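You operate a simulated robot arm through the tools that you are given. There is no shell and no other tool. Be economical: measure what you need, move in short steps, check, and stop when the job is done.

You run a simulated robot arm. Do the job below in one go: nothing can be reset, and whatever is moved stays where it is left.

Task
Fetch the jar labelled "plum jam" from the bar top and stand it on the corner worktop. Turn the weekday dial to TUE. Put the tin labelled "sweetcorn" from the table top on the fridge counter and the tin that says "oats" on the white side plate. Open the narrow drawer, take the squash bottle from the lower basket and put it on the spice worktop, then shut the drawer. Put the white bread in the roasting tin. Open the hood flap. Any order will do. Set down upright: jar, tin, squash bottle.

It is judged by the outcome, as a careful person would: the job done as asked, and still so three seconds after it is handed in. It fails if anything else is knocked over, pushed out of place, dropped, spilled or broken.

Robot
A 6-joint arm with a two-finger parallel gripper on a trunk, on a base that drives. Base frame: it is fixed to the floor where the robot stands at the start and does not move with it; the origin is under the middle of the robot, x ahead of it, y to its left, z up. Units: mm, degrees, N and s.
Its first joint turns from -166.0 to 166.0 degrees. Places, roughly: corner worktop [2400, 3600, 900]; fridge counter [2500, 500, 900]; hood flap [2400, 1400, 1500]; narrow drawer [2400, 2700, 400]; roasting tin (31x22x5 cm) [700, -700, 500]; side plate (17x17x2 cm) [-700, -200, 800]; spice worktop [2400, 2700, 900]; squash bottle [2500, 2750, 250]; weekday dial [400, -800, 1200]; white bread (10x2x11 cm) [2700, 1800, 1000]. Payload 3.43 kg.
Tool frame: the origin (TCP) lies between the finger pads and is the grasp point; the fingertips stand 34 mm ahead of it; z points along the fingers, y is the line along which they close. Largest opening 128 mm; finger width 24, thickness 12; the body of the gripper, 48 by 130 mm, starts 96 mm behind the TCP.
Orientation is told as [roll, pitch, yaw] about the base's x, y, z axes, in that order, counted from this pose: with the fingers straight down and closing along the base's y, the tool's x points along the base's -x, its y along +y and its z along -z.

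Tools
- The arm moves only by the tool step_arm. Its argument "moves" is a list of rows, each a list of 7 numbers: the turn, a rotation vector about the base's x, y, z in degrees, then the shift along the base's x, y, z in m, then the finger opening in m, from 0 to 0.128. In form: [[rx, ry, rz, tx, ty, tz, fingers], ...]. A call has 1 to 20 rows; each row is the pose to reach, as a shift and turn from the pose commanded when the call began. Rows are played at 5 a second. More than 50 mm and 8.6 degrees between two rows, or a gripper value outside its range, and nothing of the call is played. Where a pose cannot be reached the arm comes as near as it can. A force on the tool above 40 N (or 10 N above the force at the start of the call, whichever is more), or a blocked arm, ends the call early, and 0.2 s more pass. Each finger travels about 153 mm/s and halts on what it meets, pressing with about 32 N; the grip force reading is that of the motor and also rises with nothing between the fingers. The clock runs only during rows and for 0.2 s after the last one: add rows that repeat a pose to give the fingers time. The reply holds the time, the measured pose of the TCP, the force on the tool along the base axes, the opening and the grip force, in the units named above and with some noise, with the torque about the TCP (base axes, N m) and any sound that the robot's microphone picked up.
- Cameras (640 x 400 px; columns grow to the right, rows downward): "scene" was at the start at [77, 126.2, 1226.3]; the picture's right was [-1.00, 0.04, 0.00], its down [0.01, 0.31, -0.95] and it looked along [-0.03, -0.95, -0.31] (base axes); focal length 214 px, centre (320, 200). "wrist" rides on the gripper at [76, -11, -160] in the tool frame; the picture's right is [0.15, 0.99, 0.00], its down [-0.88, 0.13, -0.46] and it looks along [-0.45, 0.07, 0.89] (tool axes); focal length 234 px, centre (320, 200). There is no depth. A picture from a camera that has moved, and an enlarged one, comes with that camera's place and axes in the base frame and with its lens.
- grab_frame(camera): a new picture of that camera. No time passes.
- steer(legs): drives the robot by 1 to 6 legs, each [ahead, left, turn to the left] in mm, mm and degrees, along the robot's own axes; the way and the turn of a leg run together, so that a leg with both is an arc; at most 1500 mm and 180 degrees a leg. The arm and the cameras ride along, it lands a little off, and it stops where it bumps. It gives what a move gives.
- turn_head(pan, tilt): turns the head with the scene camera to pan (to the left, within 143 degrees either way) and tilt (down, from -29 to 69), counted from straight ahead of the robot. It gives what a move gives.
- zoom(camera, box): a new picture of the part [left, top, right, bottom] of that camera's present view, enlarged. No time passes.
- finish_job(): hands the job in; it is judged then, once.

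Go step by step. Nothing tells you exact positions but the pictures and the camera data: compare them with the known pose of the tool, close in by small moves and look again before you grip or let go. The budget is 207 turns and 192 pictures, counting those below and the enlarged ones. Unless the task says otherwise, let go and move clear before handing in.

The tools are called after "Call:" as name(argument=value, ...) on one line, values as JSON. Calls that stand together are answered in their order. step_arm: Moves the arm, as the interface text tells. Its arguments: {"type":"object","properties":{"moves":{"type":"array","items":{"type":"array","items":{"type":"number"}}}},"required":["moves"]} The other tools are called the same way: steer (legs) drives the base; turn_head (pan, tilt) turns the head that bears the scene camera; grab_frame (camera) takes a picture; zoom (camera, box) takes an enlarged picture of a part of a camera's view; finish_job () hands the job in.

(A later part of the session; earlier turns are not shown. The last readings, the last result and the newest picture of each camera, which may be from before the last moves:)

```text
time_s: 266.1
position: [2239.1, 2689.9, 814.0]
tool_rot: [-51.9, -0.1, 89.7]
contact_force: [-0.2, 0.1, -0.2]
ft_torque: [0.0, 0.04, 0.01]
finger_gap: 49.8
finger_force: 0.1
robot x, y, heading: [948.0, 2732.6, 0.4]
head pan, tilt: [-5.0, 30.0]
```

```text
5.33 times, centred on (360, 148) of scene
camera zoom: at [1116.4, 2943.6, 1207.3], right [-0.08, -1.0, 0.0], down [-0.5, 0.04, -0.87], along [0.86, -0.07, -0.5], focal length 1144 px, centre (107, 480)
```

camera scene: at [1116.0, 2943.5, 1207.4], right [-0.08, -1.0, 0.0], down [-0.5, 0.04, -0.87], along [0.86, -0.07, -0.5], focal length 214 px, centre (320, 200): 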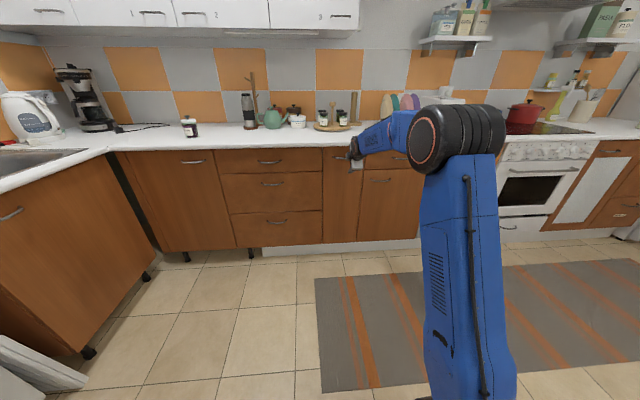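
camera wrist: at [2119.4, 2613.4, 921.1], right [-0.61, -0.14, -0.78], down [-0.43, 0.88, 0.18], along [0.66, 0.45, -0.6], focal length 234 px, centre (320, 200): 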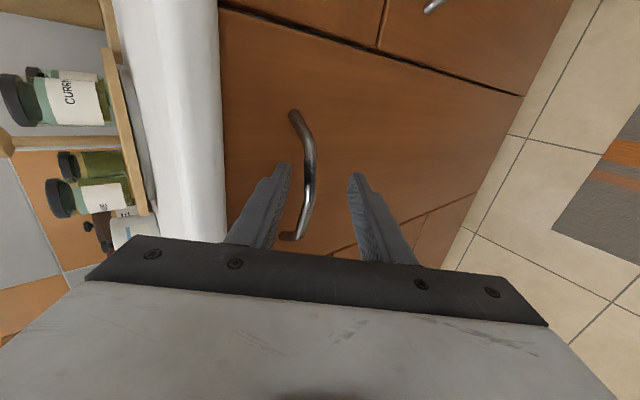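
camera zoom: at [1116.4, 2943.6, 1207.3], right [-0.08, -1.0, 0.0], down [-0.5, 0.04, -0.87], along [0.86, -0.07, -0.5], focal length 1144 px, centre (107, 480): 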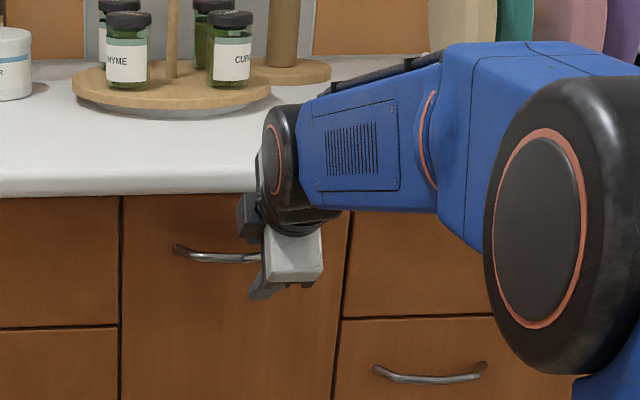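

Bar at about [2258, 2682, 812], already between the fingers. Small centring, then close.

Call:
step_arm(moves=[[0, 0, 0, 0.005, -0.006, 0.008, 0.05], [0, 0, 0, 0.005, -0.006, 0.008, 0.03], [0, 0, 0, 0.005, -0.006, 0.008, 0.01], [0, 0, 0, 0.005, -0.006, 0.008, 0.0], [0, 0, 0, 0.005, -0.006, 0.008, 0.0]])

Call:
grab_frame(camera="wrist")

```text
time_s: 267.3
position: [2242.4, 2683.8, 821.1]
tool_rot: [-51.8, -0.2, 89.7]
contact_force: [-12.5, 1.0, -8.0]
ft_torque: [-0.26, 0.34, 0.13]
finger_gap: 11.0
finger_force: 44.5
robot x, y, heading: [947.9, 2728.1, 0.5]
head pan, tilt: [-5.0, 30.0]
```

```text
56 pictures are left
camera wrist: at [2123.6, 2608.8, 928.2], right [-0.61, -0.14, -0.78], down [-0.43, 0.88, 0.18], along [0.66, 0.45, -0.6], focal length 234 px, centre (320, 200)
```

wrist: 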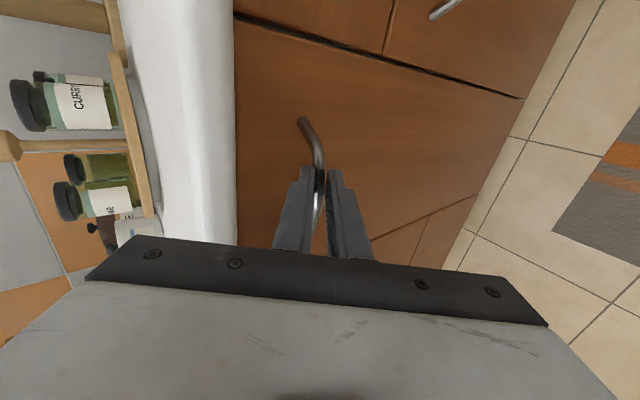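

Gripped. Pull the drawer open by driving straight back.

Call:
steer(legs=[[-200, 0, 0]])

Call:
grab_frame(camera="scene")

```text
time_s: 268.9
position: [2036.3, 2685.3, 820.6]
tool_rot: [-51.9, -0.1, 89.7]
contact_force: [1.7, -0.7, -12.7]
ft_torque: [-0.16, 0.22, 0.13]
finger_gap: 10.5
finger_force: 44.2
robot x, y, heading: [737.9, 2730.7, 0.3]
head pan, tilt: [-5.0, 30.0]
```

```text
55 pictures are left
camera scene: at [908.8, 2942.6, 1207.2], right [-0.08, -1.0, 0.0], down [-0.5, 0.04, -0.87], along [0.86, -0.07, -0.5], focal length 214 px, centre (320, 200)
```

scene: 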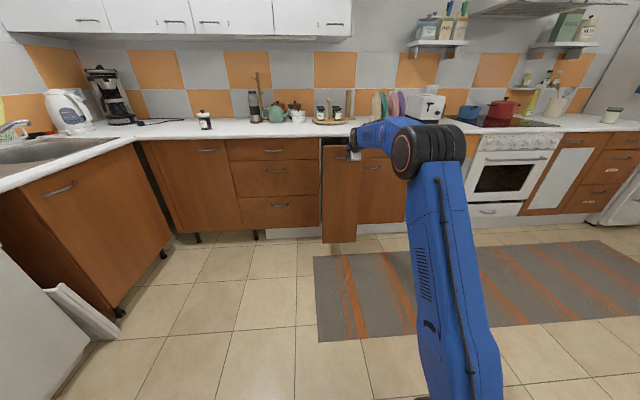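

Call:
turn_head(pan=120, tilt=45)

Call:
grab_frame(camera="scene")

```text
time_s: 271.0
position: [2035.3, 2685.0, 820.3]
tool_rot: [-51.8, -0.1, 89.8]
contact_force: [-1.4, 1.3, -8.5]
ft_torque: [-0.17, 0.18, 0.11]
finger_gap: 10.7
finger_force: 44.7
robot x, y, heading: [739.4, 2729.7, 0.4]
head pan, tilt: [120.0, 45.0]
```

```text
54 pictures are left
camera scene: at [777.3, 3020.2, 1184.7], right [0.86, 0.5, 0.0], down [0.36, -0.61, -0.71], along [-0.36, 0.61, -0.71], focal length 214 px, centre (320, 200)
```

scene: 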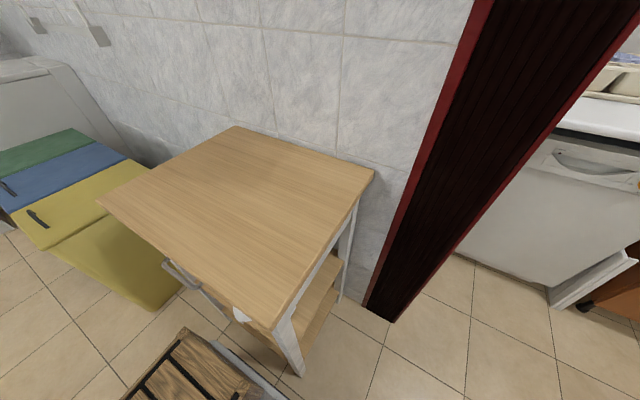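

The trolley sits alongside with about 60 mm clearance; backing straight stays clear. Pull a further 220 mm.

Call:
steer(legs=[[-220, 0, 0]])

Call:
grab_frame(camera="scene")

Call:
turn_head(pan=-5, tilt=30)

Call:
grab_frame(camera="scene")

```text
time_s: 272.6
position: [1819.4, 2685.4, 820.6]
tool_rot: [-51.8, -0.1, 89.8]
contact_force: [0.4, 25.0, -9.7]
ft_torque: [0.82, 0.14, 1.21]
finger_gap: 10.8
finger_force: 44.6
robot x, y, heading: [525.1, 2727.2, -0.2]
head pan, tilt: [120.0, 45.0]
```

```text
53 pictures are left
camera scene: at [561.1, 3019.8, 1184.5], right [0.86, 0.51, 0.0], down [0.36, -0.61, -0.71], along [-0.36, 0.61, -0.71], focal length 214 px, centre (320, 200)
```

scene: 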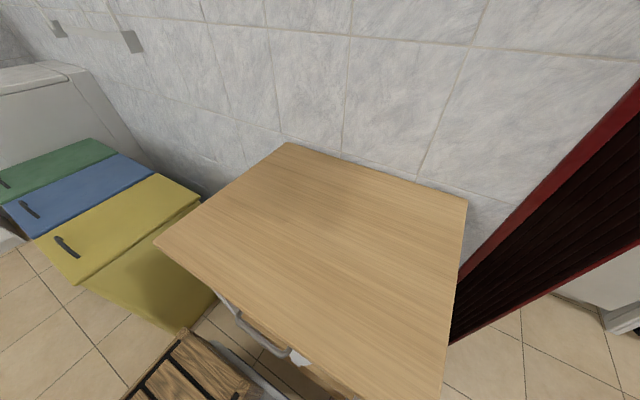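

```text
time_s: 274.7
position: [1818.9, 2685.7, 820.5]
tool_rot: [-51.8, -0.2, 90.0]
contact_force: [-0.7, 7.2, -4.4]
ft_torque: [-0.01, 0.17, 0.3]
finger_gap: 10.8
finger_force: 44.2
robot x, y, heading: [522.0, 2728.6, 0.4]
head pan, tilt: [-5.0, 30.0]
```

```text
52 pictures are left
camera scene: at [692.0, 2941.9, 1207.2], right [-0.08, -1.0, 0.0], down [-0.5, 0.04, -0.87], along [0.86, -0.07, -0.5], focal length 214 px, centre (320, 200)
```

scene: 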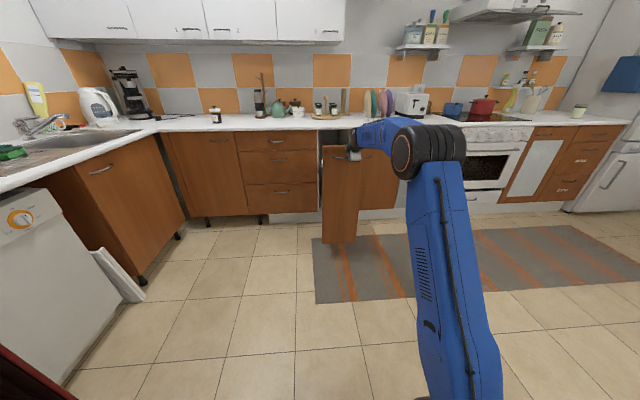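

Drawer is out ~420 mm. Release the handle and go to its right side to look in.

Call:
step_arm(moves=[[0, 0, 0, 0, 0, 0, 0.03], [0, 0, 0, 0, 0, 0, 0.045], [0, 0, 0, -0.02, 0, 0.01, 0.045], [0, 0, 0, -0.05, 0, 0.035, 0.045], [0, 0, 0, -0.08, 0, 0.06, 0.045], [0, 0, 0, -0.11, 0, 0.09, 0.045], [0, 0, 0, -0.12, 0, 0.13, 0.045]])

Call:
steer(legs=[[0, -900, 0], [400, 0, 0]])

Call:
turn_head(pan=38, tilt=35)

Call:
grab_frame(camera="scene")

```text
time_s: 276.3
position: [1697.0, 2686.4, 951.5]
tool_rot: [-51.9, 0.0, 89.8]
contact_force: [0.6, 0.5, -0.6]
ft_torque: [-0.01, -0.06, -0.01]
finger_gap: 45.0
finger_force: 0.0
robot x, y, heading: [518.3, 2730.0, 0.4]
head pan, tilt: [-5.0, 30.0]
```

```text
time_s: 283.0
position: [2111.0, 1864.7, 952.9]
tool_rot: [-51.8, -0.3, 91.9]
contact_force: [-0.7, 0.0, 0.5]
ft_torque: [-0.03, 0.0, 0.0]
finger_gap: 45.2
finger_force: 0.1
robot x, y, heading: [931.8, 1861.7, 2.6]
head pan, tilt: [-5.0, 30.0]
```

```text
time_s: 284.1
position: [2110.9, 1864.5, 952.4]
tool_rot: [-51.8, -0.2, 91.9]
contact_force: [0.2, 1.5, 0.4]
ft_torque: [-0.04, -0.01, 0.01]
finger_gap: 45.2
finger_force: 0.1
robot x, y, heading: [935.8, 1861.2, 2.4]
head pan, tilt: [38.0, 35.0]
```

```text
51 pictures are left
camera scene: at [1074.8, 2145.1, 1199.5], right [0.65, -0.76, 0.0], down [-0.44, -0.37, -0.82], along [0.62, 0.53, -0.57], focal length 214 px, centre (320, 200)
```

scene: 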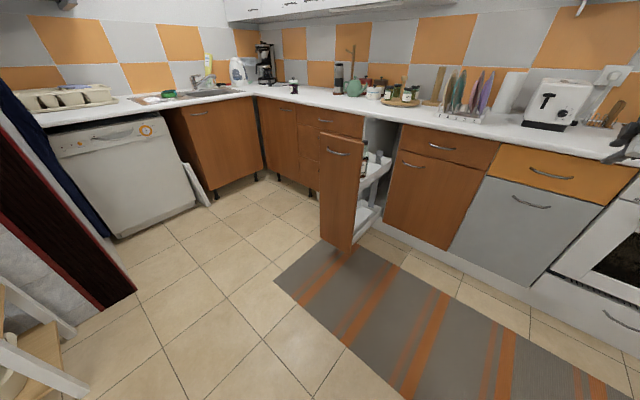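

Call:
zoom(camera="scene", box=[310, 110, 440, 260])

```text
2.67 times, centred on (375, 185) of scene
camera zoom: at [1074.8, 2145.1, 1199.5], right [0.65, -0.76, 0.0], down [-0.44, -0.37, -0.82], along [0.62, 0.53, -0.57], focal length 572 px, centre (173, 240)
```

zoom: 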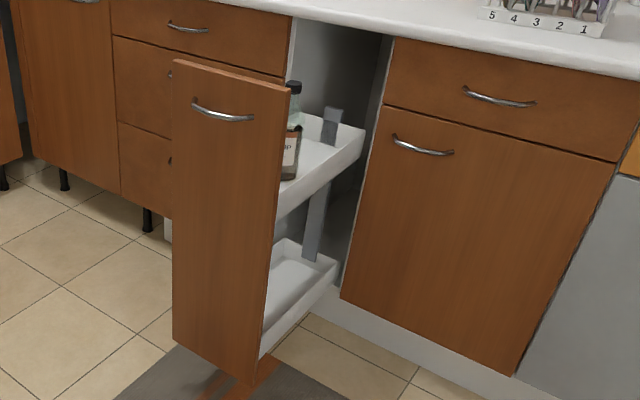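

The lower tray is hidden behind the front; I reposition facing +y on the right side of the drawer.

Call:
steer(legs=[[0, -560, 0], [0, 0, 87.5], [0, -850, 0]])

Call:
turn_head(pan=-20, tilt=32)

Call:
grab_frame(camera="scene")

```text
time_s: 295.2
position: [1884.8, 2458.7, 953.0]
tool_rot: [-51.8, -0.2, 178.4]
contact_force: [-0.7, 0.6, -0.9]
ft_torque: [0.02, -0.03, -0.02]
finger_gap: 44.9
finger_force: 0.0
robot x, y, heading: [1811.8, 1285.3, 89.0]
head pan, tilt: [38.0, 35.0]
```

```text
time_s: 296.4
position: [1884.2, 2460.2, 953.2]
tool_rot: [-51.9, -0.1, 178.5]
contact_force: [-0.5, 0.9, 0.3]
ft_torque: [0.03, -0.01, 0.02]
finger_gap: 45.1
finger_force: 0.0
robot x, y, heading: [1817.2, 1288.4, 89.0]
head pan, tilt: [-20.0, 32.0]
```

```text
49 pictures are left
camera scene: at [1628.2, 1453.9, 1204.2], right [0.93, -0.36, 0.0], down [-0.19, -0.49, -0.85], along [0.3, 0.79, -0.53], focal length 214 px, centre (320, 200)
```

scene: 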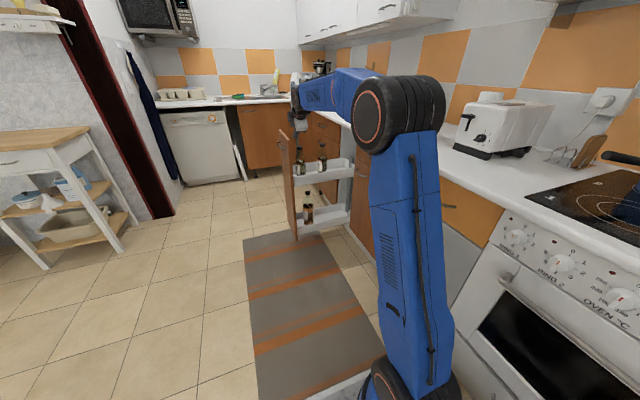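

Call:
zoom(camera="scene", box=[270, 130, 380, 240])

Call:
zoom(camera="scene", box=[290, 180, 340, 230])

```text
3.64 times, centred on (325, 185) of scene
camera zoom: at [1628.2, 1453.9, 1204.2], right [0.93, -0.36, 0.0], down [-0.19, -0.49, -0.85], along [0.3, 0.79, -0.53], focal length 780 px, centre (302, 254)
```

zoom: 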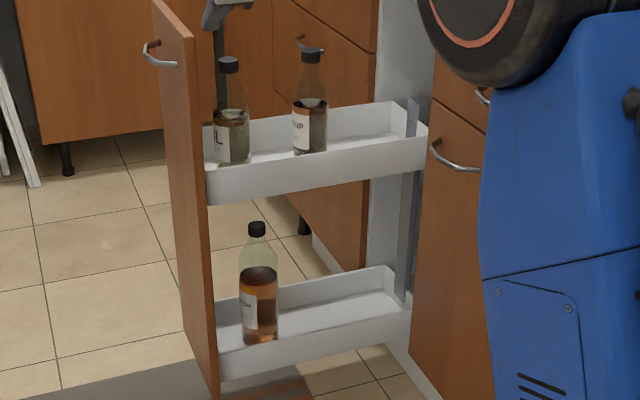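

```text
8.00 times, centred on (315, 205) of scene
camera zoom: at [1628.2, 1453.9, 1204.2], right [0.93, -0.36, 0.0], down [-0.19, -0.49, -0.85], along [0.3, 0.79, -0.53], focal length 1716 px, centre (360, 160)
```

zoom: 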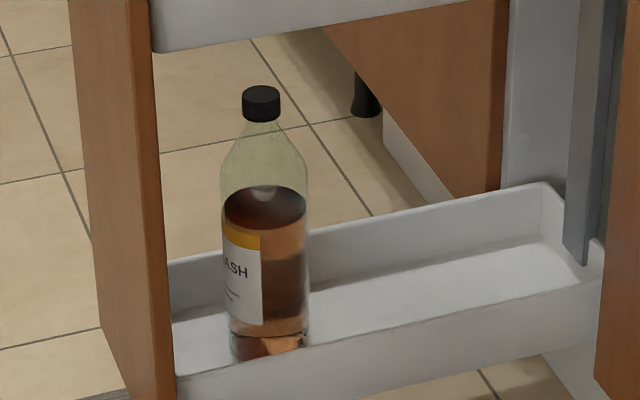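

The squash bottle stands at about [2004, 2690], z 180–468, in the lower basket; there's a 260–570 mm gap in height from the side. I reposition the base so the arm can reach in stretched out, then un-roll the tool so the fingers close horizontally.

Call:
steer(legs=[[60, 397, -19]])

Call:
step_arm(moves=[[-2.2, -6.0, 5.0, 0, 0, 0, 0.06], [-4.5, -12.1, 10.1, 0, 0, 0, 0.06], [-6.7, -18.1, 15.1, 0, 0, 0, 0.06], [-9.0, -24.1, 20.1, 0, 0, 0, 0.06], [-11.3, -30.2, 25.2, 0, 0, 0, 0.06], [-13.5, -36.2, 30.2, 0, 0, 0, 0.06], [-15.8, -42.3, 35.3, 0, 0, 0, 0.08], [-18, -48.3, 40.3, 0, 0, 0, 0.1], [-20.3, -54.3, 45.3, 0, 0, 0, 0.12], [-22.5, -60.4, 50.4, 0, 0, 0, 0.128], [-24.8, -66.4, 55.4, 0, 0, 0, 0.128]])

Call:
turn_head(pan=-10, tilt=32)

Call:
grab_frame(camera="scene")

```text
time_s: 298.9
position: [1888.8, 2502.0, 952.9]
tool_rot: [-51.9, -0.2, 159.2]
contact_force: [-0.1, -0.2, 0.0]
ft_torque: [0.02, 0.0, 0.04]
finger_gap: 45.1
finger_force: 0.0
robot x, y, heading: [1433.8, 1418.5, 69.6]
head pan, tilt: [-20.0, 32.0]
```

```text
time_s: 301.3
position: [1882.1, 2505.6, 952.3]
tool_rot: [0.1, 52.2, -111.5]
contact_force: [-0.3, -0.5, 0.4]
ft_torque: [0.03, 0.04, 0.02]
finger_gap: 127.9
finger_force: 0.0
out of reach, approached as far as the arm can: row 11
robot x, y, heading: [1435.8, 1415.9, 69.5]
head pan, tilt: [-20.0, 32.0]
```

```text
time_s: 302.1
position: [1879.6, 2506.0, 953.6]
tool_rot: [-0.1, 52.1, -111.5]
contact_force: [-0.2, -0.1, -0.7]
ft_torque: [0.02, 0.0, -0.01]
finger_gap: 128.2
finger_force: 0.1
robot x, y, heading: [1432.5, 1418.1, 69.7]
head pan, tilt: [-10.0, 32.0]
```

```text
46 pictures are left
camera scene: at [1301.5, 1647.3, 1204.2], right [0.86, -0.51, 0.0], down [-0.27, -0.46, -0.85], along [0.43, 0.73, -0.53], focal length 214 px, centre (320, 200)
```

scene: 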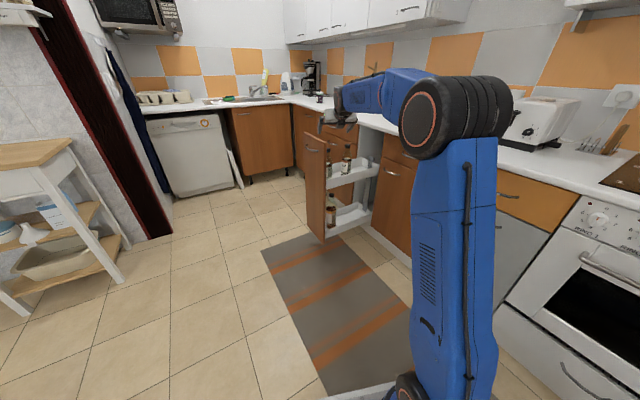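

Now lower outside the drawer to z≈350 with heading 60°.

Call:
step_arm(moves=[[0, 0, -2, 0.005, 0, -0.045, 0.128], [0, 0, -4, 0.01, 0, -0.09, 0.128], [0, 0, -6, 0.015, 0, -0.135, 0.128], [0, 0, -8.5, 0.02, 0, -0.18, 0.128], [0, 0, -8.5, 0.02, 0, -0.225, 0.128], [0, 0, -8.5, 0.02, 0, -0.27, 0.128], [0, 0, -8.5, 0.02, 0, -0.315, 0.128], [0, 0, -8.5, 0.02, 0, -0.36, 0.128], [0, 0, -8.5, 0.02, 0, -0.405, 0.128], [0, 0, -8.5, 0.02, 0, -0.45, 0.128], [0, 0, -8.5, 0.02, 0, -0.495, 0.128], [0, 0, -8.5, 0.02, 0, -0.54, 0.128], [0, 0, -8.5, 0.02, 0, -0.58, 0.128]])

Call:
grab_frame(camera="wrist")

Call:
grab_frame(camera="scene")

```text
time_s: 304.9
position: [1903.2, 2502.1, 369.8]
tool_rot: [-0.4, 52.2, -119.6]
contact_force: [0.2, -0.5, 0.2]
ft_torque: [-0.04, 0.03, 0.0]
finger_gap: 127.9
finger_force: 0.0
robot x, y, heading: [1434.3, 1418.9, 69.9]
head pan, tilt: [-10.0, 32.0]
```

```text
45 pictures are left
camera wrist: at [1854.4, 2437.5, 527.3], right [0.91, -0.41, 0.11], down [-0.33, -0.85, -0.42], along [0.26, 0.34, -0.9], focal length 234 px, centre (320, 200)
```

wrist: 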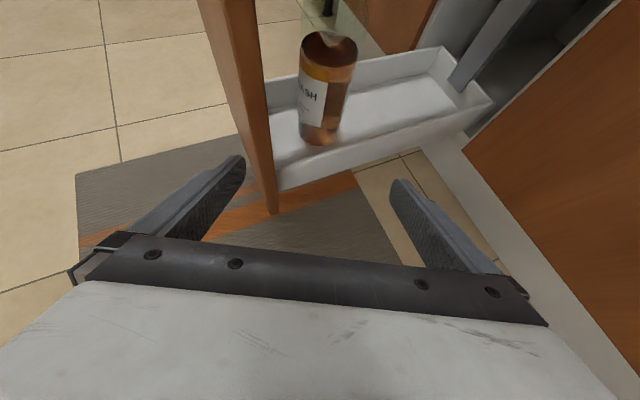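

```text
44 pictures are left
camera scene: at [1301.4, 1647.0, 1204.2], right [0.86, -0.5, 0.0], down [-0.27, -0.46, -0.85], along [0.43, 0.73, -0.53], focal length 214 px, centre (320, 200)
```

scene: 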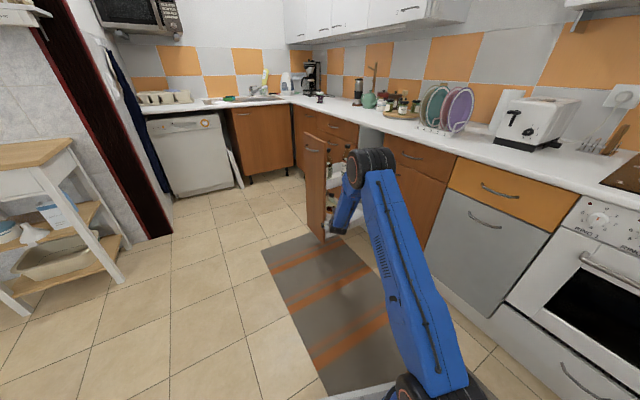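

The heading should be steeper to clear the front panel's edge, so I shift the base 250 mm in +x and turn the tool to heading ≈73°.

Call:
steer(legs=[[86, -235, 0]])

Call:
step_arm(moves=[[0, 0, 2, -0.04, -0.005, 0, 0.128], [0, 0, 4, -0.08, -0.01, 0, 0.128], [0, 0, 7, -0.12, -0.01, -0.005, 0.128], [0, 0, 10, -0.16, -0.01, -0.01, 0.128], [0, 0, 13, -0.2, -0.01, -0.015, 0.128]])

Call:
grab_frame(camera="wrist")

```text
time_s: 306.7
position: [2147.9, 2501.1, 370.1]
tool_rot: [-0.2, 52.1, -119.4]
contact_force: [-0.7, 0.0, 0.8]
ft_torque: [-0.01, 0.01, -0.03]
finger_gap: 127.8
finger_force: 0.1
robot x, y, heading: [1680.1, 1421.0, 69.4]
head pan, tilt: [-10.0, 32.0]
```

```text
time_s: 307.9
position: [1949.0, 2490.7, 354.3]
tool_rot: [-0.3, 52.1, -106.7]
contact_force: [-0.5, -0.6, -0.4]
ft_torque: [0.03, 0.03, 0.04]
finger_gap: 128.0
finger_force: 0.0
robot x, y, heading: [1676.3, 1414.4, 69.8]
head pan, tilt: [-10.0, 32.0]
```

```text
43 pictures are left
camera wrist: at [1915.8, 2417.0, 511.8], right [0.97, -0.19, 0.11], down [-0.13, -0.9, -0.42], along [0.18, 0.39, -0.9], focal length 234 px, centre (320, 200)
```

wrist: 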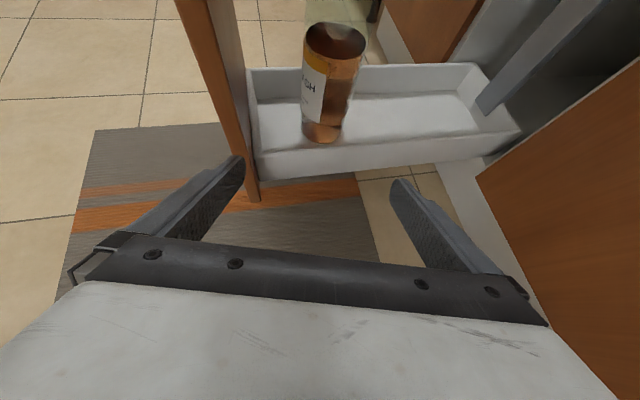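

Aligned with the bottle at [2004, 2676]. Advance along heading 73° into the gap.

Call:
step_arm(moves=[[0, 0, 0, 0.012, 0.038, -0.003, 0.128], [0, 0, 0, 0.023, 0.077, -0.006, 0.128], [0, 0, 0, 0.035, 0.115, -0.009, 0.128]])

Call:
grab_frame(camera="wrist")

Call:
zoom(camera="scene", box=[230, 130, 390, 260])

```text
time_s: 308.5
position: [1966.3, 2563.6, 345.6]
tool_rot: [0.0, 51.4, -105.9]
contact_force: [0.2, -26.2, 10.4]
ft_torque: [0.57, 0.75, 1.88]
finger_gap: 123.5
finger_force: 0.0
robot x, y, heading: [1679.3, 1414.1, 69.6]
head pan, tilt: [-10.0, 32.0]
stopped in row 3: the force on the tool passed its limit (the readings are from after the stop); the commanded pose is now the measured one
```

```text
42 pictures are left
camera wrist: at [1934.4, 2490.7, 504.2], right [0.98, -0.18, 0.12], down [-0.12, -0.91, -0.4], along [0.18, 0.38, -0.91], focal length 234 px, centre (320, 200)
```

wrist: 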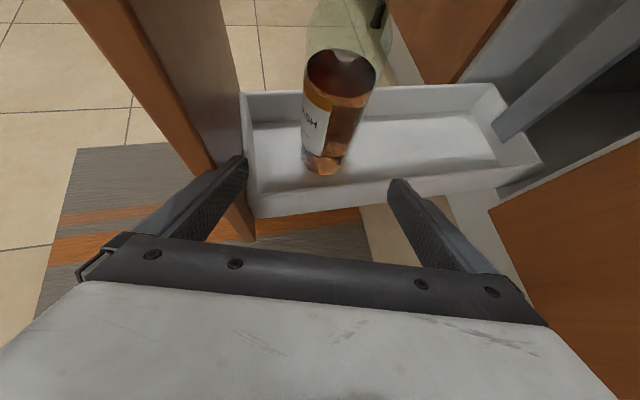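

```text
3.08 times, centred on (310, 195) of scene
camera zoom: at [1546.5, 1644.1, 1204.3], right [0.86, -0.5, 0.0], down [-0.27, -0.46, -0.85], along [0.43, 0.73, -0.53], focal length 660 px, centre (351, 215)
```

zoom: 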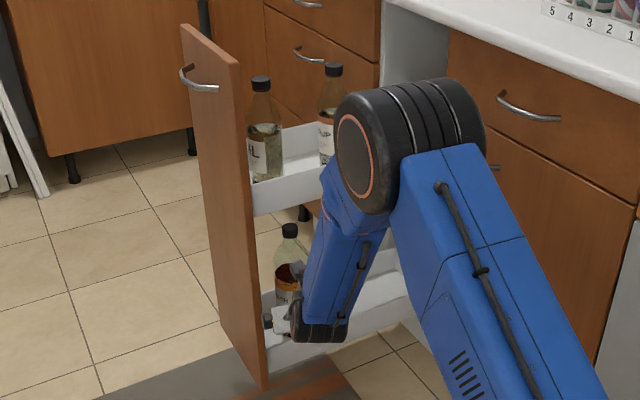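

The left finger touched the front panel's edge; nothing fell. I back out and bring the base to heading 90° further right, so the tool can enter at ≈80°, with a narrower opening.

Call:
step_arm(moves=[[0, 0, 0, -0.01, -0.035, 0.003, 0.11], [0, 0, 0, -0.022, -0.075, 0.006, 0.1]])

Call:
steer(legs=[[26, -216, 20.4]])

Call:
turn_head(pan=-10, tilt=32)

Call:
grab_frame(camera="wrist")

```text
time_s: 309.1
position: [1944.7, 2487.9, 350.1]
tool_rot: [0.0, 51.4, -105.9]
contact_force: [-0.5, -0.5, -0.4]
ft_torque: [0.02, -0.05, -0.03]
finger_gap: 100.0
finger_force: 0.1
robot x, y, heading: [1680.2, 1419.3, 69.8]
head pan, tilt: [-10.0, 32.0]
```

```text
time_s: 310.8
position: [1781.9, 2500.9, 350.6]
tool_rot: [0.1, 51.5, -85.9]
contact_force: [0.5, 0.2, 0.2]
ft_torque: [0.0, 0.05, 0.02]
finger_gap: 100.1
finger_force: 0.1
robot x, y, heading: [1900.6, 1401.8, 89.5]
head pan, tilt: [-10.0, 32.0]
```

```text
time_s: 311.4
position: [1782.8, 2500.8, 351.0]
tool_rot: [0.1, 51.5, -86.0]
contact_force: [-0.2, -0.3, 0.0]
ft_torque: [0.01, -0.03, 0.01]
finger_gap: 99.9
finger_force: 0.0
robot x, y, heading: [1898.4, 1405.8, 89.6]
head pan, tilt: [-10.0, 32.0]
```

```text
40 pictures are left
camera wrist: at [1776.2, 2421.2, 508.9], right [0.98, 0.16, 0.12], down [0.19, -0.89, -0.4], along [0.04, 0.42, -0.91], focal length 234 px, centre (320, 200)
```

wrist: 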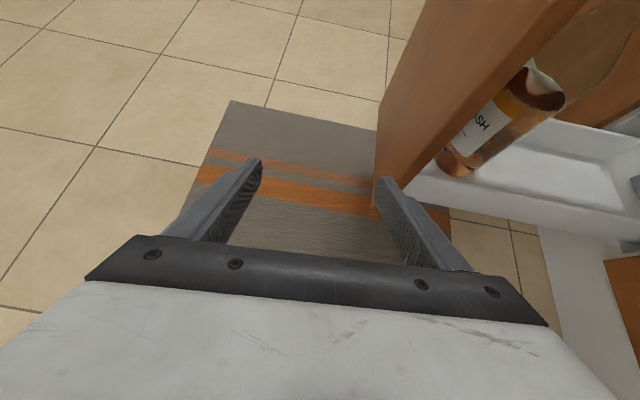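

Call:
step_arm(moves=[[0, 0, 0, 0.0, -0.02, 0, 0.1], [0, 0, -3, 0.045, -0.02, 0, 0.1], [0, 0, -6, 0.09, -0.02, 0, 0.1], [0, 0, -9, 0.135, -0.015, -0.005, 0.1], [0, 0, -12, 0.17, -0.012, -0.008, 0.1], [0, 0, -14, 0.19, -0.012, -0.01, 0.1]])

Call:
grab_frame(camera="wrist")

```text
time_s: 312.8
position: [1972.2, 2488.6, 341.5]
tool_rot: [0.1, 51.4, -100.0]
contact_force: [0.4, -0.4, 0.2]
ft_torque: [-0.02, 0.01, -0.01]
finger_gap: 100.2
finger_force: 0.1
robot x, y, heading: [1900.3, 1400.4, 90.0]
head pan, tilt: [-10.0, 32.0]
```

```text
39 pictures are left
camera wrist: at [1947.5, 2413.7, 499.5], right [0.99, -0.08, 0.12], down [-0.03, -0.91, -0.4], along [0.14, 0.4, -0.91], focal length 234 px, centre (320, 200)
```

wrist: 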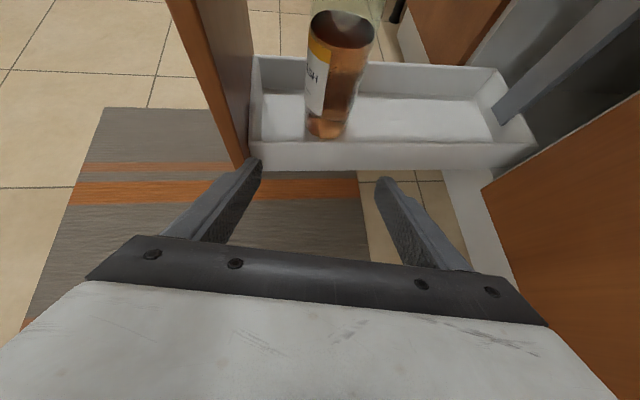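

Bottle now reads [2014, 2677]. Shift right 9 mm and go in.

Call:
step_arm(moves=[[0, 0, 0, 0.009, -0.001, 0, 0.1], [0, 0, 0, 0.016, 0.038, -0.002, 0.1], [0, 0, 0, 0.023, 0.077, -0.004, 0.1], [0, 0, 0, 0.03, 0.115, -0.005, 0.1]])

Call:
grab_frame(camera="wrist")

```text
time_s: 313.8
position: [2002.7, 2605.4, 335.9]
tool_rot: [0.0, 51.5, -99.9]
contact_force: [-0.5, -0.5, 0.8]
ft_torque: [-0.01, 0.01, -0.01]
finger_gap: 99.9
finger_force: 0.0
robot x, y, heading: [1896.9, 1401.4, 89.8]
head pan, tilt: [-10.0, 32.0]
```

```text
38 pictures are left
camera wrist: at [1976.9, 2530.6, 493.6], right [0.99, -0.08, 0.11], down [-0.03, -0.91, -0.41], along [0.14, 0.4, -0.91], focal length 234 px, centre (320, 200)
```

wrist: 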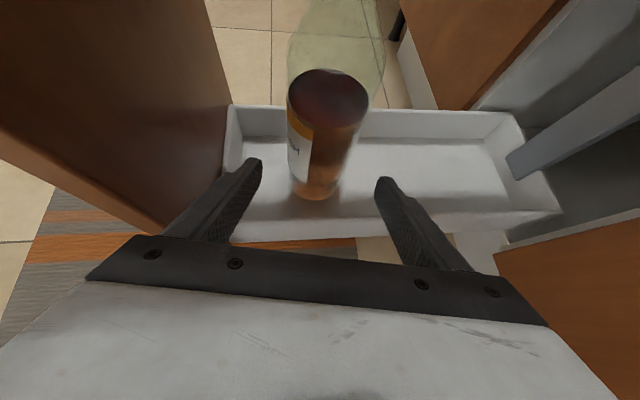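

Call:
step_arm(moves=[[0, 0, 0, 0.006, 0.037, 0, 0.1], [0, 0, 0, 0.012, 0.073, 0, 0.1]])

Call:
grab_frame(camera="wrist")

Call:
zoom(camera="scene", box=[180, 120, 340, 250])

```text
time_s: 314.4
position: [2016.8, 2676.8, 334.4]
tool_rot: [0.0, 51.4, -100.1]
contact_force: [0.9, 0.0, 0.6]
ft_torque: [0.01, -0.01, 0.04]
finger_gap: 100.2
finger_force: 0.0
robot x, y, heading: [1899.8, 1403.2, 89.8]
head pan, tilt: [-10.0, 32.0]
```

```text
37 pictures are left
camera wrist: at [1991.3, 2601.2, 493.0], right [0.99, -0.08, 0.11], down [-0.03, -0.91, -0.4], along [0.14, 0.4, -0.91], focal length 234 px, centre (320, 200)
```

wrist: 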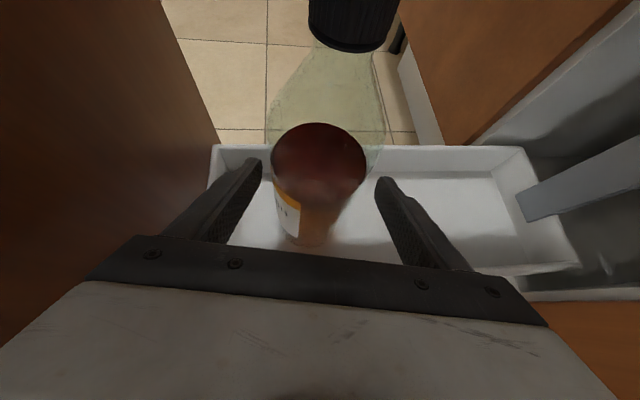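

```text
3.08 times, centred on (260, 185) of scene
camera zoom: at [1695.2, 1571.9, 1204.2], right [0.98, -0.18, 0.0], down [-0.1, -0.52, -0.85], along [0.15, 0.83, -0.53], focal length 660 px, centre (505, 246)
```

zoom: 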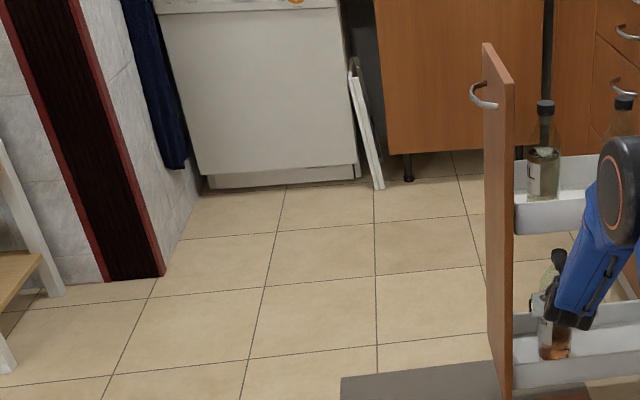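

Bottle is between the fingers. Close, then lift 72 mm straight up.

Call:
step_arm(moves=[[0, 0, 0, -0.003, 0.004, 0, 0.1], [0, 0, 0, -0.003, 0.004, 0, 0.08], [0, 0, 0, -0.003, 0.004, 0, 0.065], [0, 0, 0, -0.003, 0.004, 0, 0.065], [0, 0, 0, -0.003, 0.004, 0.015, 0.065], [0, 0, 0, -0.003, 0.004, 0.03, 0.065], [0, 0, 0, -0.003, 0.004, 0.05, 0.065], [0, 0, 0, -0.003, 0.004, 0.072, 0.065]])

Call:
grab_frame(camera="wrist")

Call:
zoom(camera="scene", box=[280, 130, 400, 250])

```text
time_s: 316.2
position: [2013.3, 2676.3, 389.2]
tool_rot: [0.2, 50.8, -99.8]
contact_force: [-0.1, -0.5, -9.3]
ft_torque: [-0.25, 0.09, 0.0]
finger_gap: 79.2
finger_force: 31.9
robot x, y, heading: [1903.2, 1402.1, 89.7]
head pan, tilt: [-10.0, 32.0]
stopped in row 8: the force on the tool passed its limit (the readings are from after the stop); the commanded pose is now the measured one
```

```text
35 pictures are left
camera wrist: at [1988.0, 2602.7, 548.5], right [0.99, -0.08, 0.12], down [-0.03, -0.92, -0.39], along [0.14, 0.39, -0.91], focal length 234 px, centre (320, 200)
```

wrist: 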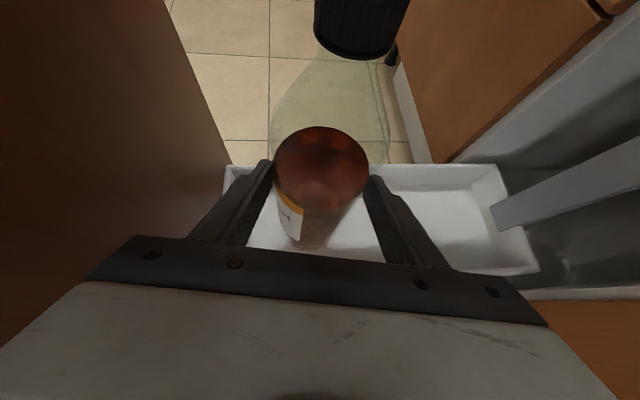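

```text
3.33 times, centred on (340, 190) of scene
camera zoom: at [1695.3, 1572.3, 1204.1], right [0.98, -0.18, 0.0], down [-0.1, -0.52, -0.85], along [0.15, 0.83, -0.53], focal length 715 px, centre (253, 233)
```

zoom: 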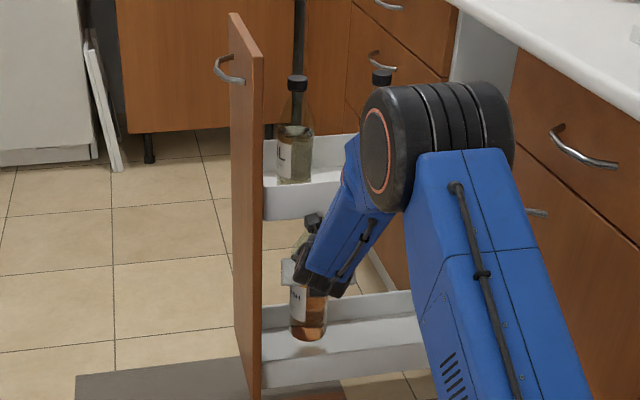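

The camera/gripper touched the upper basket. I pull back 28 mm (still inside the rim), then lift further.

Call:
step_arm(moves=[[0, 0, 0, 0, -0.003, -0.003, 0.065], [0, 0, 0, -0.003, -0.016, -0.003, 0.065], [0, 0, 0, -0.005, -0.028, -0.003, 0.065], [0, 0, 0, -0.005, -0.028, 0.008, 0.065], [0, 0, 0, -0.005, -0.028, 0.018, 0.065], [0, 0, 0, -0.005, -0.028, 0.028, 0.065]])

Call:
zoom(camera="scene", box=[280, 130, 400, 250])

Call:
grab_frame(camera="wrist")

```text
time_s: 317.6
position: [2008.4, 2649.2, 419.0]
tool_rot: [0.1, 50.9, -99.9]
contact_force: [0.2, -0.3, -10.0]
ft_torque: [-0.26, 0.0, 0.0]
finger_gap: 79.3
finger_force: 31.9
robot x, y, heading: [1897.9, 1401.4, 89.6]
head pan, tilt: [-10.0, 32.0]
```

```text
3.33 times, centred on (340, 190) of scene
camera zoom: at [1695.3, 1572.4, 1204.1], right [0.98, -0.18, 0.0], down [-0.1, -0.52, -0.85], along [0.15, 0.83, -0.53], focal length 715 px, centre (253, 233)
```

zoom: 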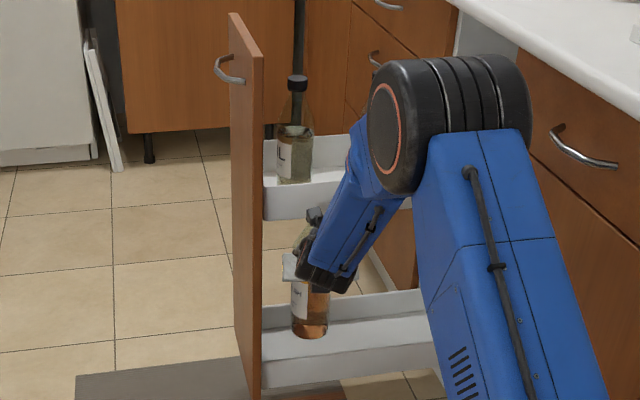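

```text
32 pictures are left
camera wrist: at [1983.6, 2575.6, 577.3], right [0.99, -0.08, 0.11], down [-0.03, -0.92, -0.4], along [0.14, 0.39, -0.91], focal length 234 px, centre (320, 200)
```

wrist: 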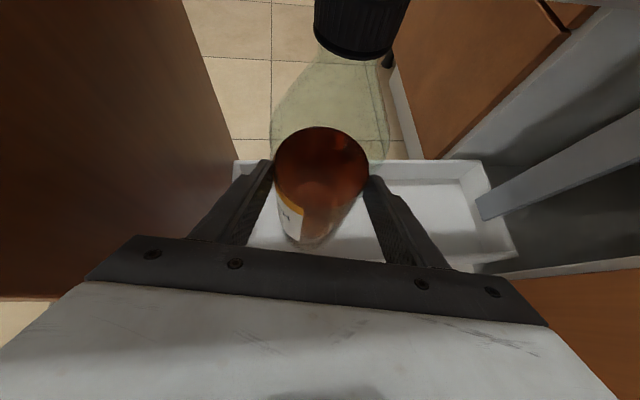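

Bottle bottom is now above the rim and the cap still below the upper basket. Pull out toward −y slowly.

Call:
step_arm(moves=[[0, 0, 0, -0.003, -0.015, 0.002, 0.065], [0, 0, 0, -0.005, -0.03, 0.002, 0.065], [0, 0, 0, -0.008, -0.05, 0.002, 0.065], [0, 0, 0, -0.012, -0.07, 0.002, 0.065], [0, 0, 0, -0.014, -0.095, 0.002, 0.065], [0, 0, 0, -0.014, -0.125, 0.002, 0.065], [0, 0, 0, -0.014, -0.16, 0.002, 0.065], [0, 0, 0, -0.014, -0.2, 0.002, 0.065]])

Call:
grab_frame(camera="scene")

```text
time_s: 319.4
position: [1993.9, 2446.8, 418.6]
tool_rot: [0.3, 51.0, -99.9]
contact_force: [0.9, -0.4, -9.3]
ft_torque: [-0.23, 0.06, -0.02]
finger_gap: 79.1
finger_force: 31.7
robot x, y, heading: [1899.4, 1398.7, 89.6]
head pan, tilt: [-10.0, 32.0]
```

```text
31 pictures are left
camera scene: at [1695.3, 1572.3, 1204.1], right [0.98, -0.18, 0.0], down [-0.1, -0.52, -0.85], along [0.15, 0.83, -0.53], focal length 214 px, centre (320, 200)
```

scene: 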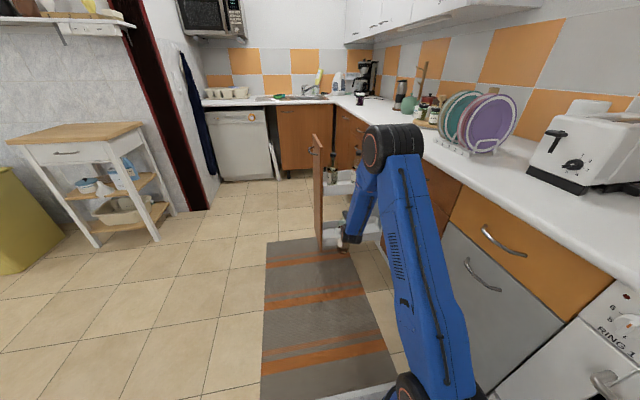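

The bottle is out. Raise it straight up, clear of the worktop height.

Call:
step_arm(moves=[[0, 0, 0, 0, -0.01, 0.045, 0.065], [0, 0, 0, 0, -0.02, 0.09, 0.065], [0, 0, 0, 0, -0.02, 0.135, 0.065], [0, 0, 0, 0, -0.02, 0.18, 0.065], [0, 0, 0, 0, -0.02, 0.225, 0.065], [0, 0, 0, 0, -0.02, 0.27, 0.065], [0, 0, 0, 0, -0.02, 0.315, 0.065], [0, 0, 0, 0, -0.02, 0.36, 0.065], [0, 0, 0, 0, -0.02, 0.405, 0.065], [0, 0, 0, 0, -0.02, 0.45, 0.065], [0, 0, 0, 0, -0.02, 0.495, 0.065], [0, 0, 0, 0, -0.02, 0.54, 0.065], [0, 0, 0, 0, -0.02, 0.585, 0.065], [0, 0, 0, 0, -0.02, 0.63, 0.065], [0, 0, 0, 0, -0.02, 0.67, 0.065], [0, 0, 0, 0, -0.02, 0.7, 0.065]])

Call:
turn_head(pan=-25, tilt=22)

Call:
grab_frame(camera="scene")

```text
time_s: 322.8
position: [1990.6, 2431.2, 1123.3]
tool_rot: [0.1, 51.0, -99.8]
contact_force: [0.5, 0.0, -9.4]
ft_torque: [-0.26, 0.02, 0.01]
finger_gap: 79.0
finger_force: 31.8
robot x, y, heading: [1897.5, 1399.9, 89.7]
head pan, tilt: [-10.0, 32.0]
```

```text
time_s: 323.5
position: [1989.5, 2430.2, 1123.3]
tool_rot: [0.1, 50.9, -99.9]
contact_force: [0.5, 0.1, -10.1]
ft_torque: [-0.28, 0.07, 0.0]
finger_gap: 79.5
finger_force: 32.4
robot x, y, heading: [1895.9, 1402.6, 89.8]
head pan, tilt: [-25.0, 22.0]
```

```text
30 pictures are left
camera scene: at [1718.9, 1568.0, 1220.0], right [0.9, -0.43, 0.0], down [-0.16, -0.34, -0.93], along [0.4, 0.84, -0.38], focal length 214 px, centre (320, 200)
```

scene: 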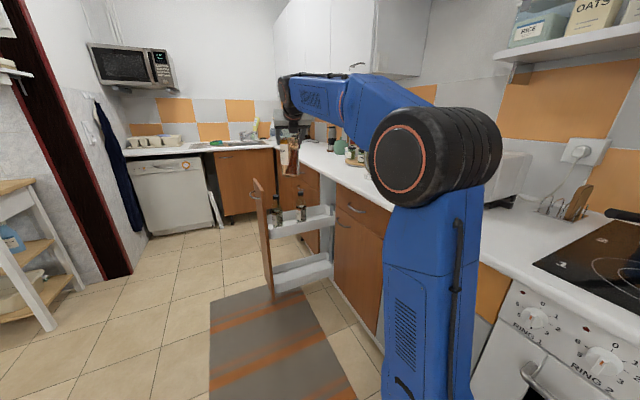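

I'll place it from the front instead: drive around to face +x behind the open drawer.

Call:
steer(legs=[[0, 760, 0], [0, 0, -90], [0, 700, 0], [0, 650, 0]])

Call:
turn_head(pan=0, tilt=20)

Call:
grab_frame(camera="scene")

Call:
grab_frame(camera="wrist")

```text
time_s: 338.3
position: [2122.3, 2739.5, 1124.2]
tool_rot: [0.1, 51.0, 171.7]
contact_force: [0.0, -0.5, -9.2]
ft_torque: [0.02, 0.26, -0.01]
finger_gap: 78.9
finger_force: 31.8
robot x, y, heading: [1091.6, 2804.0, 1.4]
head pan, tilt: [-25.0, 22.0]
```

```text
time_s: 339.2
position: [2121.3, 2739.0, 1122.1]
tool_rot: [0.1, 50.9, 171.8]
contact_force: [-0.2, -0.1, -9.2]
ft_torque: [-0.01, 0.26, 0.0]
finger_gap: 79.2
finger_force: 32.3
robot x, y, heading: [1091.5, 2805.8, 1.4]
head pan, tilt: [0.0, 20.0]
```

```text
29 pictures are left
camera scene: at [1260.9, 3025.9, 1223.3], right [0.02, -1.0, 0.0], down [-0.34, -0.01, -0.94], along [0.94, 0.02, -0.34], focal length 214 px, centre (320, 200)
```

scene: 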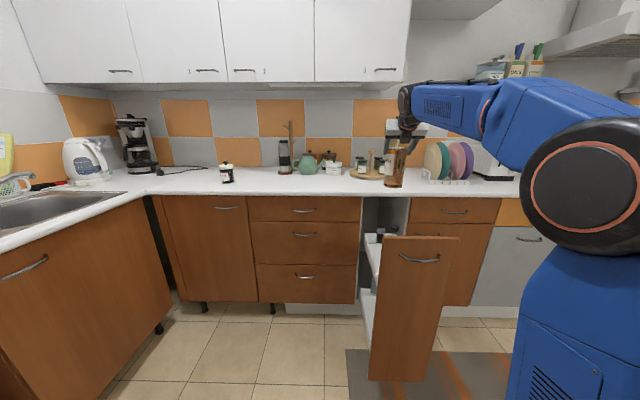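

```text
28 pictures are left
camera wrist: at [2047.9, 2761.2, 1282.5], right [-0.05, -0.99, 0.12], down [-0.92, 0.0, -0.4], along [0.39, -0.13, -0.91], focal length 234 px, centre (320, 200)
```

wrist: 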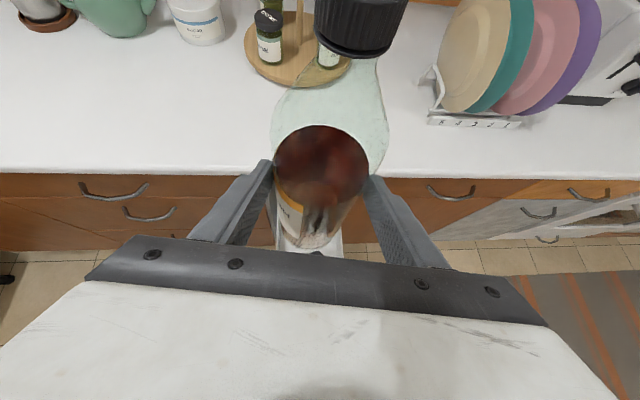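

Space is clear on the worktop in front of the spice board. Drive 120 forward, then extend and lower.

Call:
steer(legs=[[120, 0, -1.2]])

Call:
step_arm(moves=[[0, 0, 0, 0.04, -0.004, -0.0, 0.065], [0, 0, 0, 0.08, -0.008, -0.01, 0.065], [0, 0, 0, 0.12, -0.01, -0.02, 0.065], [0, 0, 0, 0.145, -0.01, -0.04, 0.065], [0, 0, 0, 0.145, -0.01, -0.055, 0.065]])

Call:
grab_frame(camera="wrist")

Call:
zoom(camera="scene", box=[330, 110, 480, 220])

```text
time_s: 340.4
position: [2239.4, 2719.3, 1122.6]
tool_rot: [0.1, 50.9, 170.6]
contact_force: [-0.5, 0.3, -9.4]
ft_torque: [0.05, 0.27, -0.02]
finger_gap: 79.2
finger_force: 32.0
robot x, y, heading: [1211.7, 2804.3, 0.2]
head pan, tilt: [0.0, 20.0]
```

```text
time_s: 341.6
position: [2384.0, 2709.6, 1070.7]
tool_rot: [0.2, 50.9, 170.5]
contact_force: [-0.8, -0.1, -9.6]
ft_torque: [0.06, 0.26, 0.0]
finger_gap: 79.2
finger_force: 31.6
robot x, y, heading: [1214.5, 2804.7, 0.0]
head pan, tilt: [0.0, 20.0]
```

```text
27 pictures are left
camera wrist: at [2310.5, 2733.3, 1228.5], right [-0.07, -0.99, 0.12], down [-0.92, 0.02, -0.4], along [0.39, -0.13, -0.91], focal length 234 px, centre (320, 200)
```

wrist: 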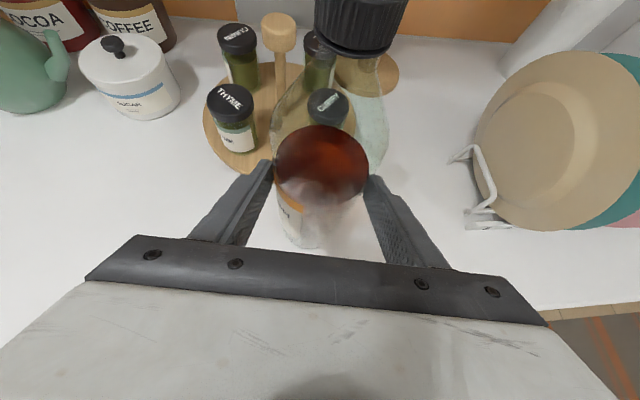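

```text
3.64 times, centred on (405, 165) of scene
camera zoom: at [1384.6, 3023.9, 1223.3], right [0.0, -1.0, 0.0], down [-0.34, 0.0, -0.94], along [0.94, 0.0, -0.34], focal length 780 px, centre (11, 327)
```

zoom: 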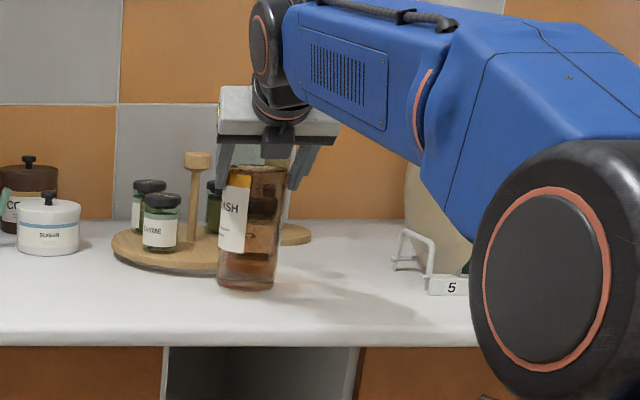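

Call:
step_arm(moves=[[0, 0, 0, 0, 0, -0.015, 0.065], [0, 0, 0, 0, 0, -0.025, 0.065], [0, 0, 0, 0, 0, -0.031, 0.065], [0, 0, 0, 0, 0, -0.035, 0.065], [0, 0, 0, 0, 0, -0.039, 0.065], [0, 0, 0, 0, 0, -0.043, 0.065], [0, 0, 0, 0, 0, -0.047, 0.065], [0, 0, 0, 0, 0, -0.051, 0.065], [0, 0, 0, 0, 0, -0.055, 0.065]])

Call:
zoom(camera="scene", box=[330, 110, 480, 220])

```text
time_s: 343.6
position: [2382.0, 2709.5, 1017.0]
tool_rot: [0.2, 51.0, 170.6]
contact_force: [-5.0, 1.3, 25.3]
ft_torque: [0.05, -0.77, 0.33]
finger_gap: 79.1
finger_force: 32.0
robot x, y, heading: [1210.4, 2802.5, 0.2]
head pan, tilt: [0.0, 20.0]
```

```text
3.64 times, centred on (405, 165) of scene
camera zoom: at [1382.9, 3024.1, 1223.6], right [0.0, -1.0, 0.0], down [-0.34, 0.0, -0.94], along [0.94, 0.0, -0.34], focal length 780 px, centre (11, 327)
```

zoom: 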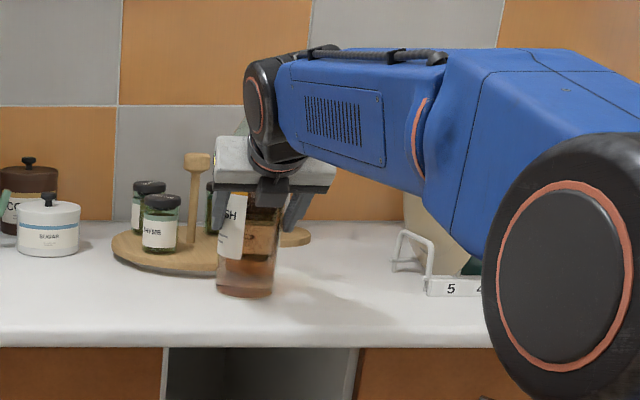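

Contact. Ease up, open, and withdraw horizontally.

Call:
step_arm(moves=[[0, 0, 0, 0, 0, 0.003, 0.065], [0, 0, 0, 0, 0, 0.003, 0.09], [0, 0, 0, 0, 0, 0.003, 0.11], [0, 0, 0, 0, 0, 0.003, 0.11], [0, 0, 0, -0.02, 0.003, 0.003, 0.11], [0, 0, 0, -0.05, 0.008, 0.005, 0.11], [0, 0, 0, -0.09, 0.014, 0.01, 0.11], [0, 0, 0, -0.13, 0.02, 0.02, 0.11], [0, 0, 0, -0.17, 0.02, 0.03, 0.11]])

Call:
zoom(camera="scene", box=[310, 90, 480, 220])

```text
time_s: 345.6
position: [2212.3, 2726.2, 1043.4]
tool_rot: [0.2, 50.7, 170.6]
contact_force: [1.8, 0.1, -0.6]
ft_torque: [0.0, -0.04, 0.0]
finger_gap: 110.0
finger_force: 0.1
robot x, y, heading: [1208.6, 2799.3, 0.1]
head pan, tilt: [0.0, 20.0]
```

```text
3.08 times, centred on (395, 155) of scene
camera zoom: at [1384.7, 3024.0, 1223.3], right [0.0, -1.0, 0.0], down [-0.34, 0.0, -0.94], along [0.94, 0.0, -0.34], focal length 660 px, centre (89, 338)
```

zoom: 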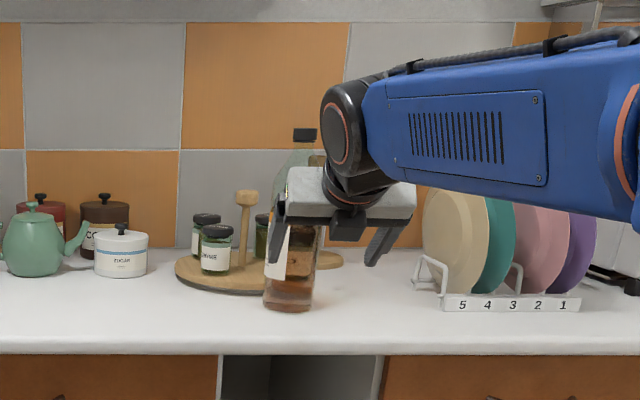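

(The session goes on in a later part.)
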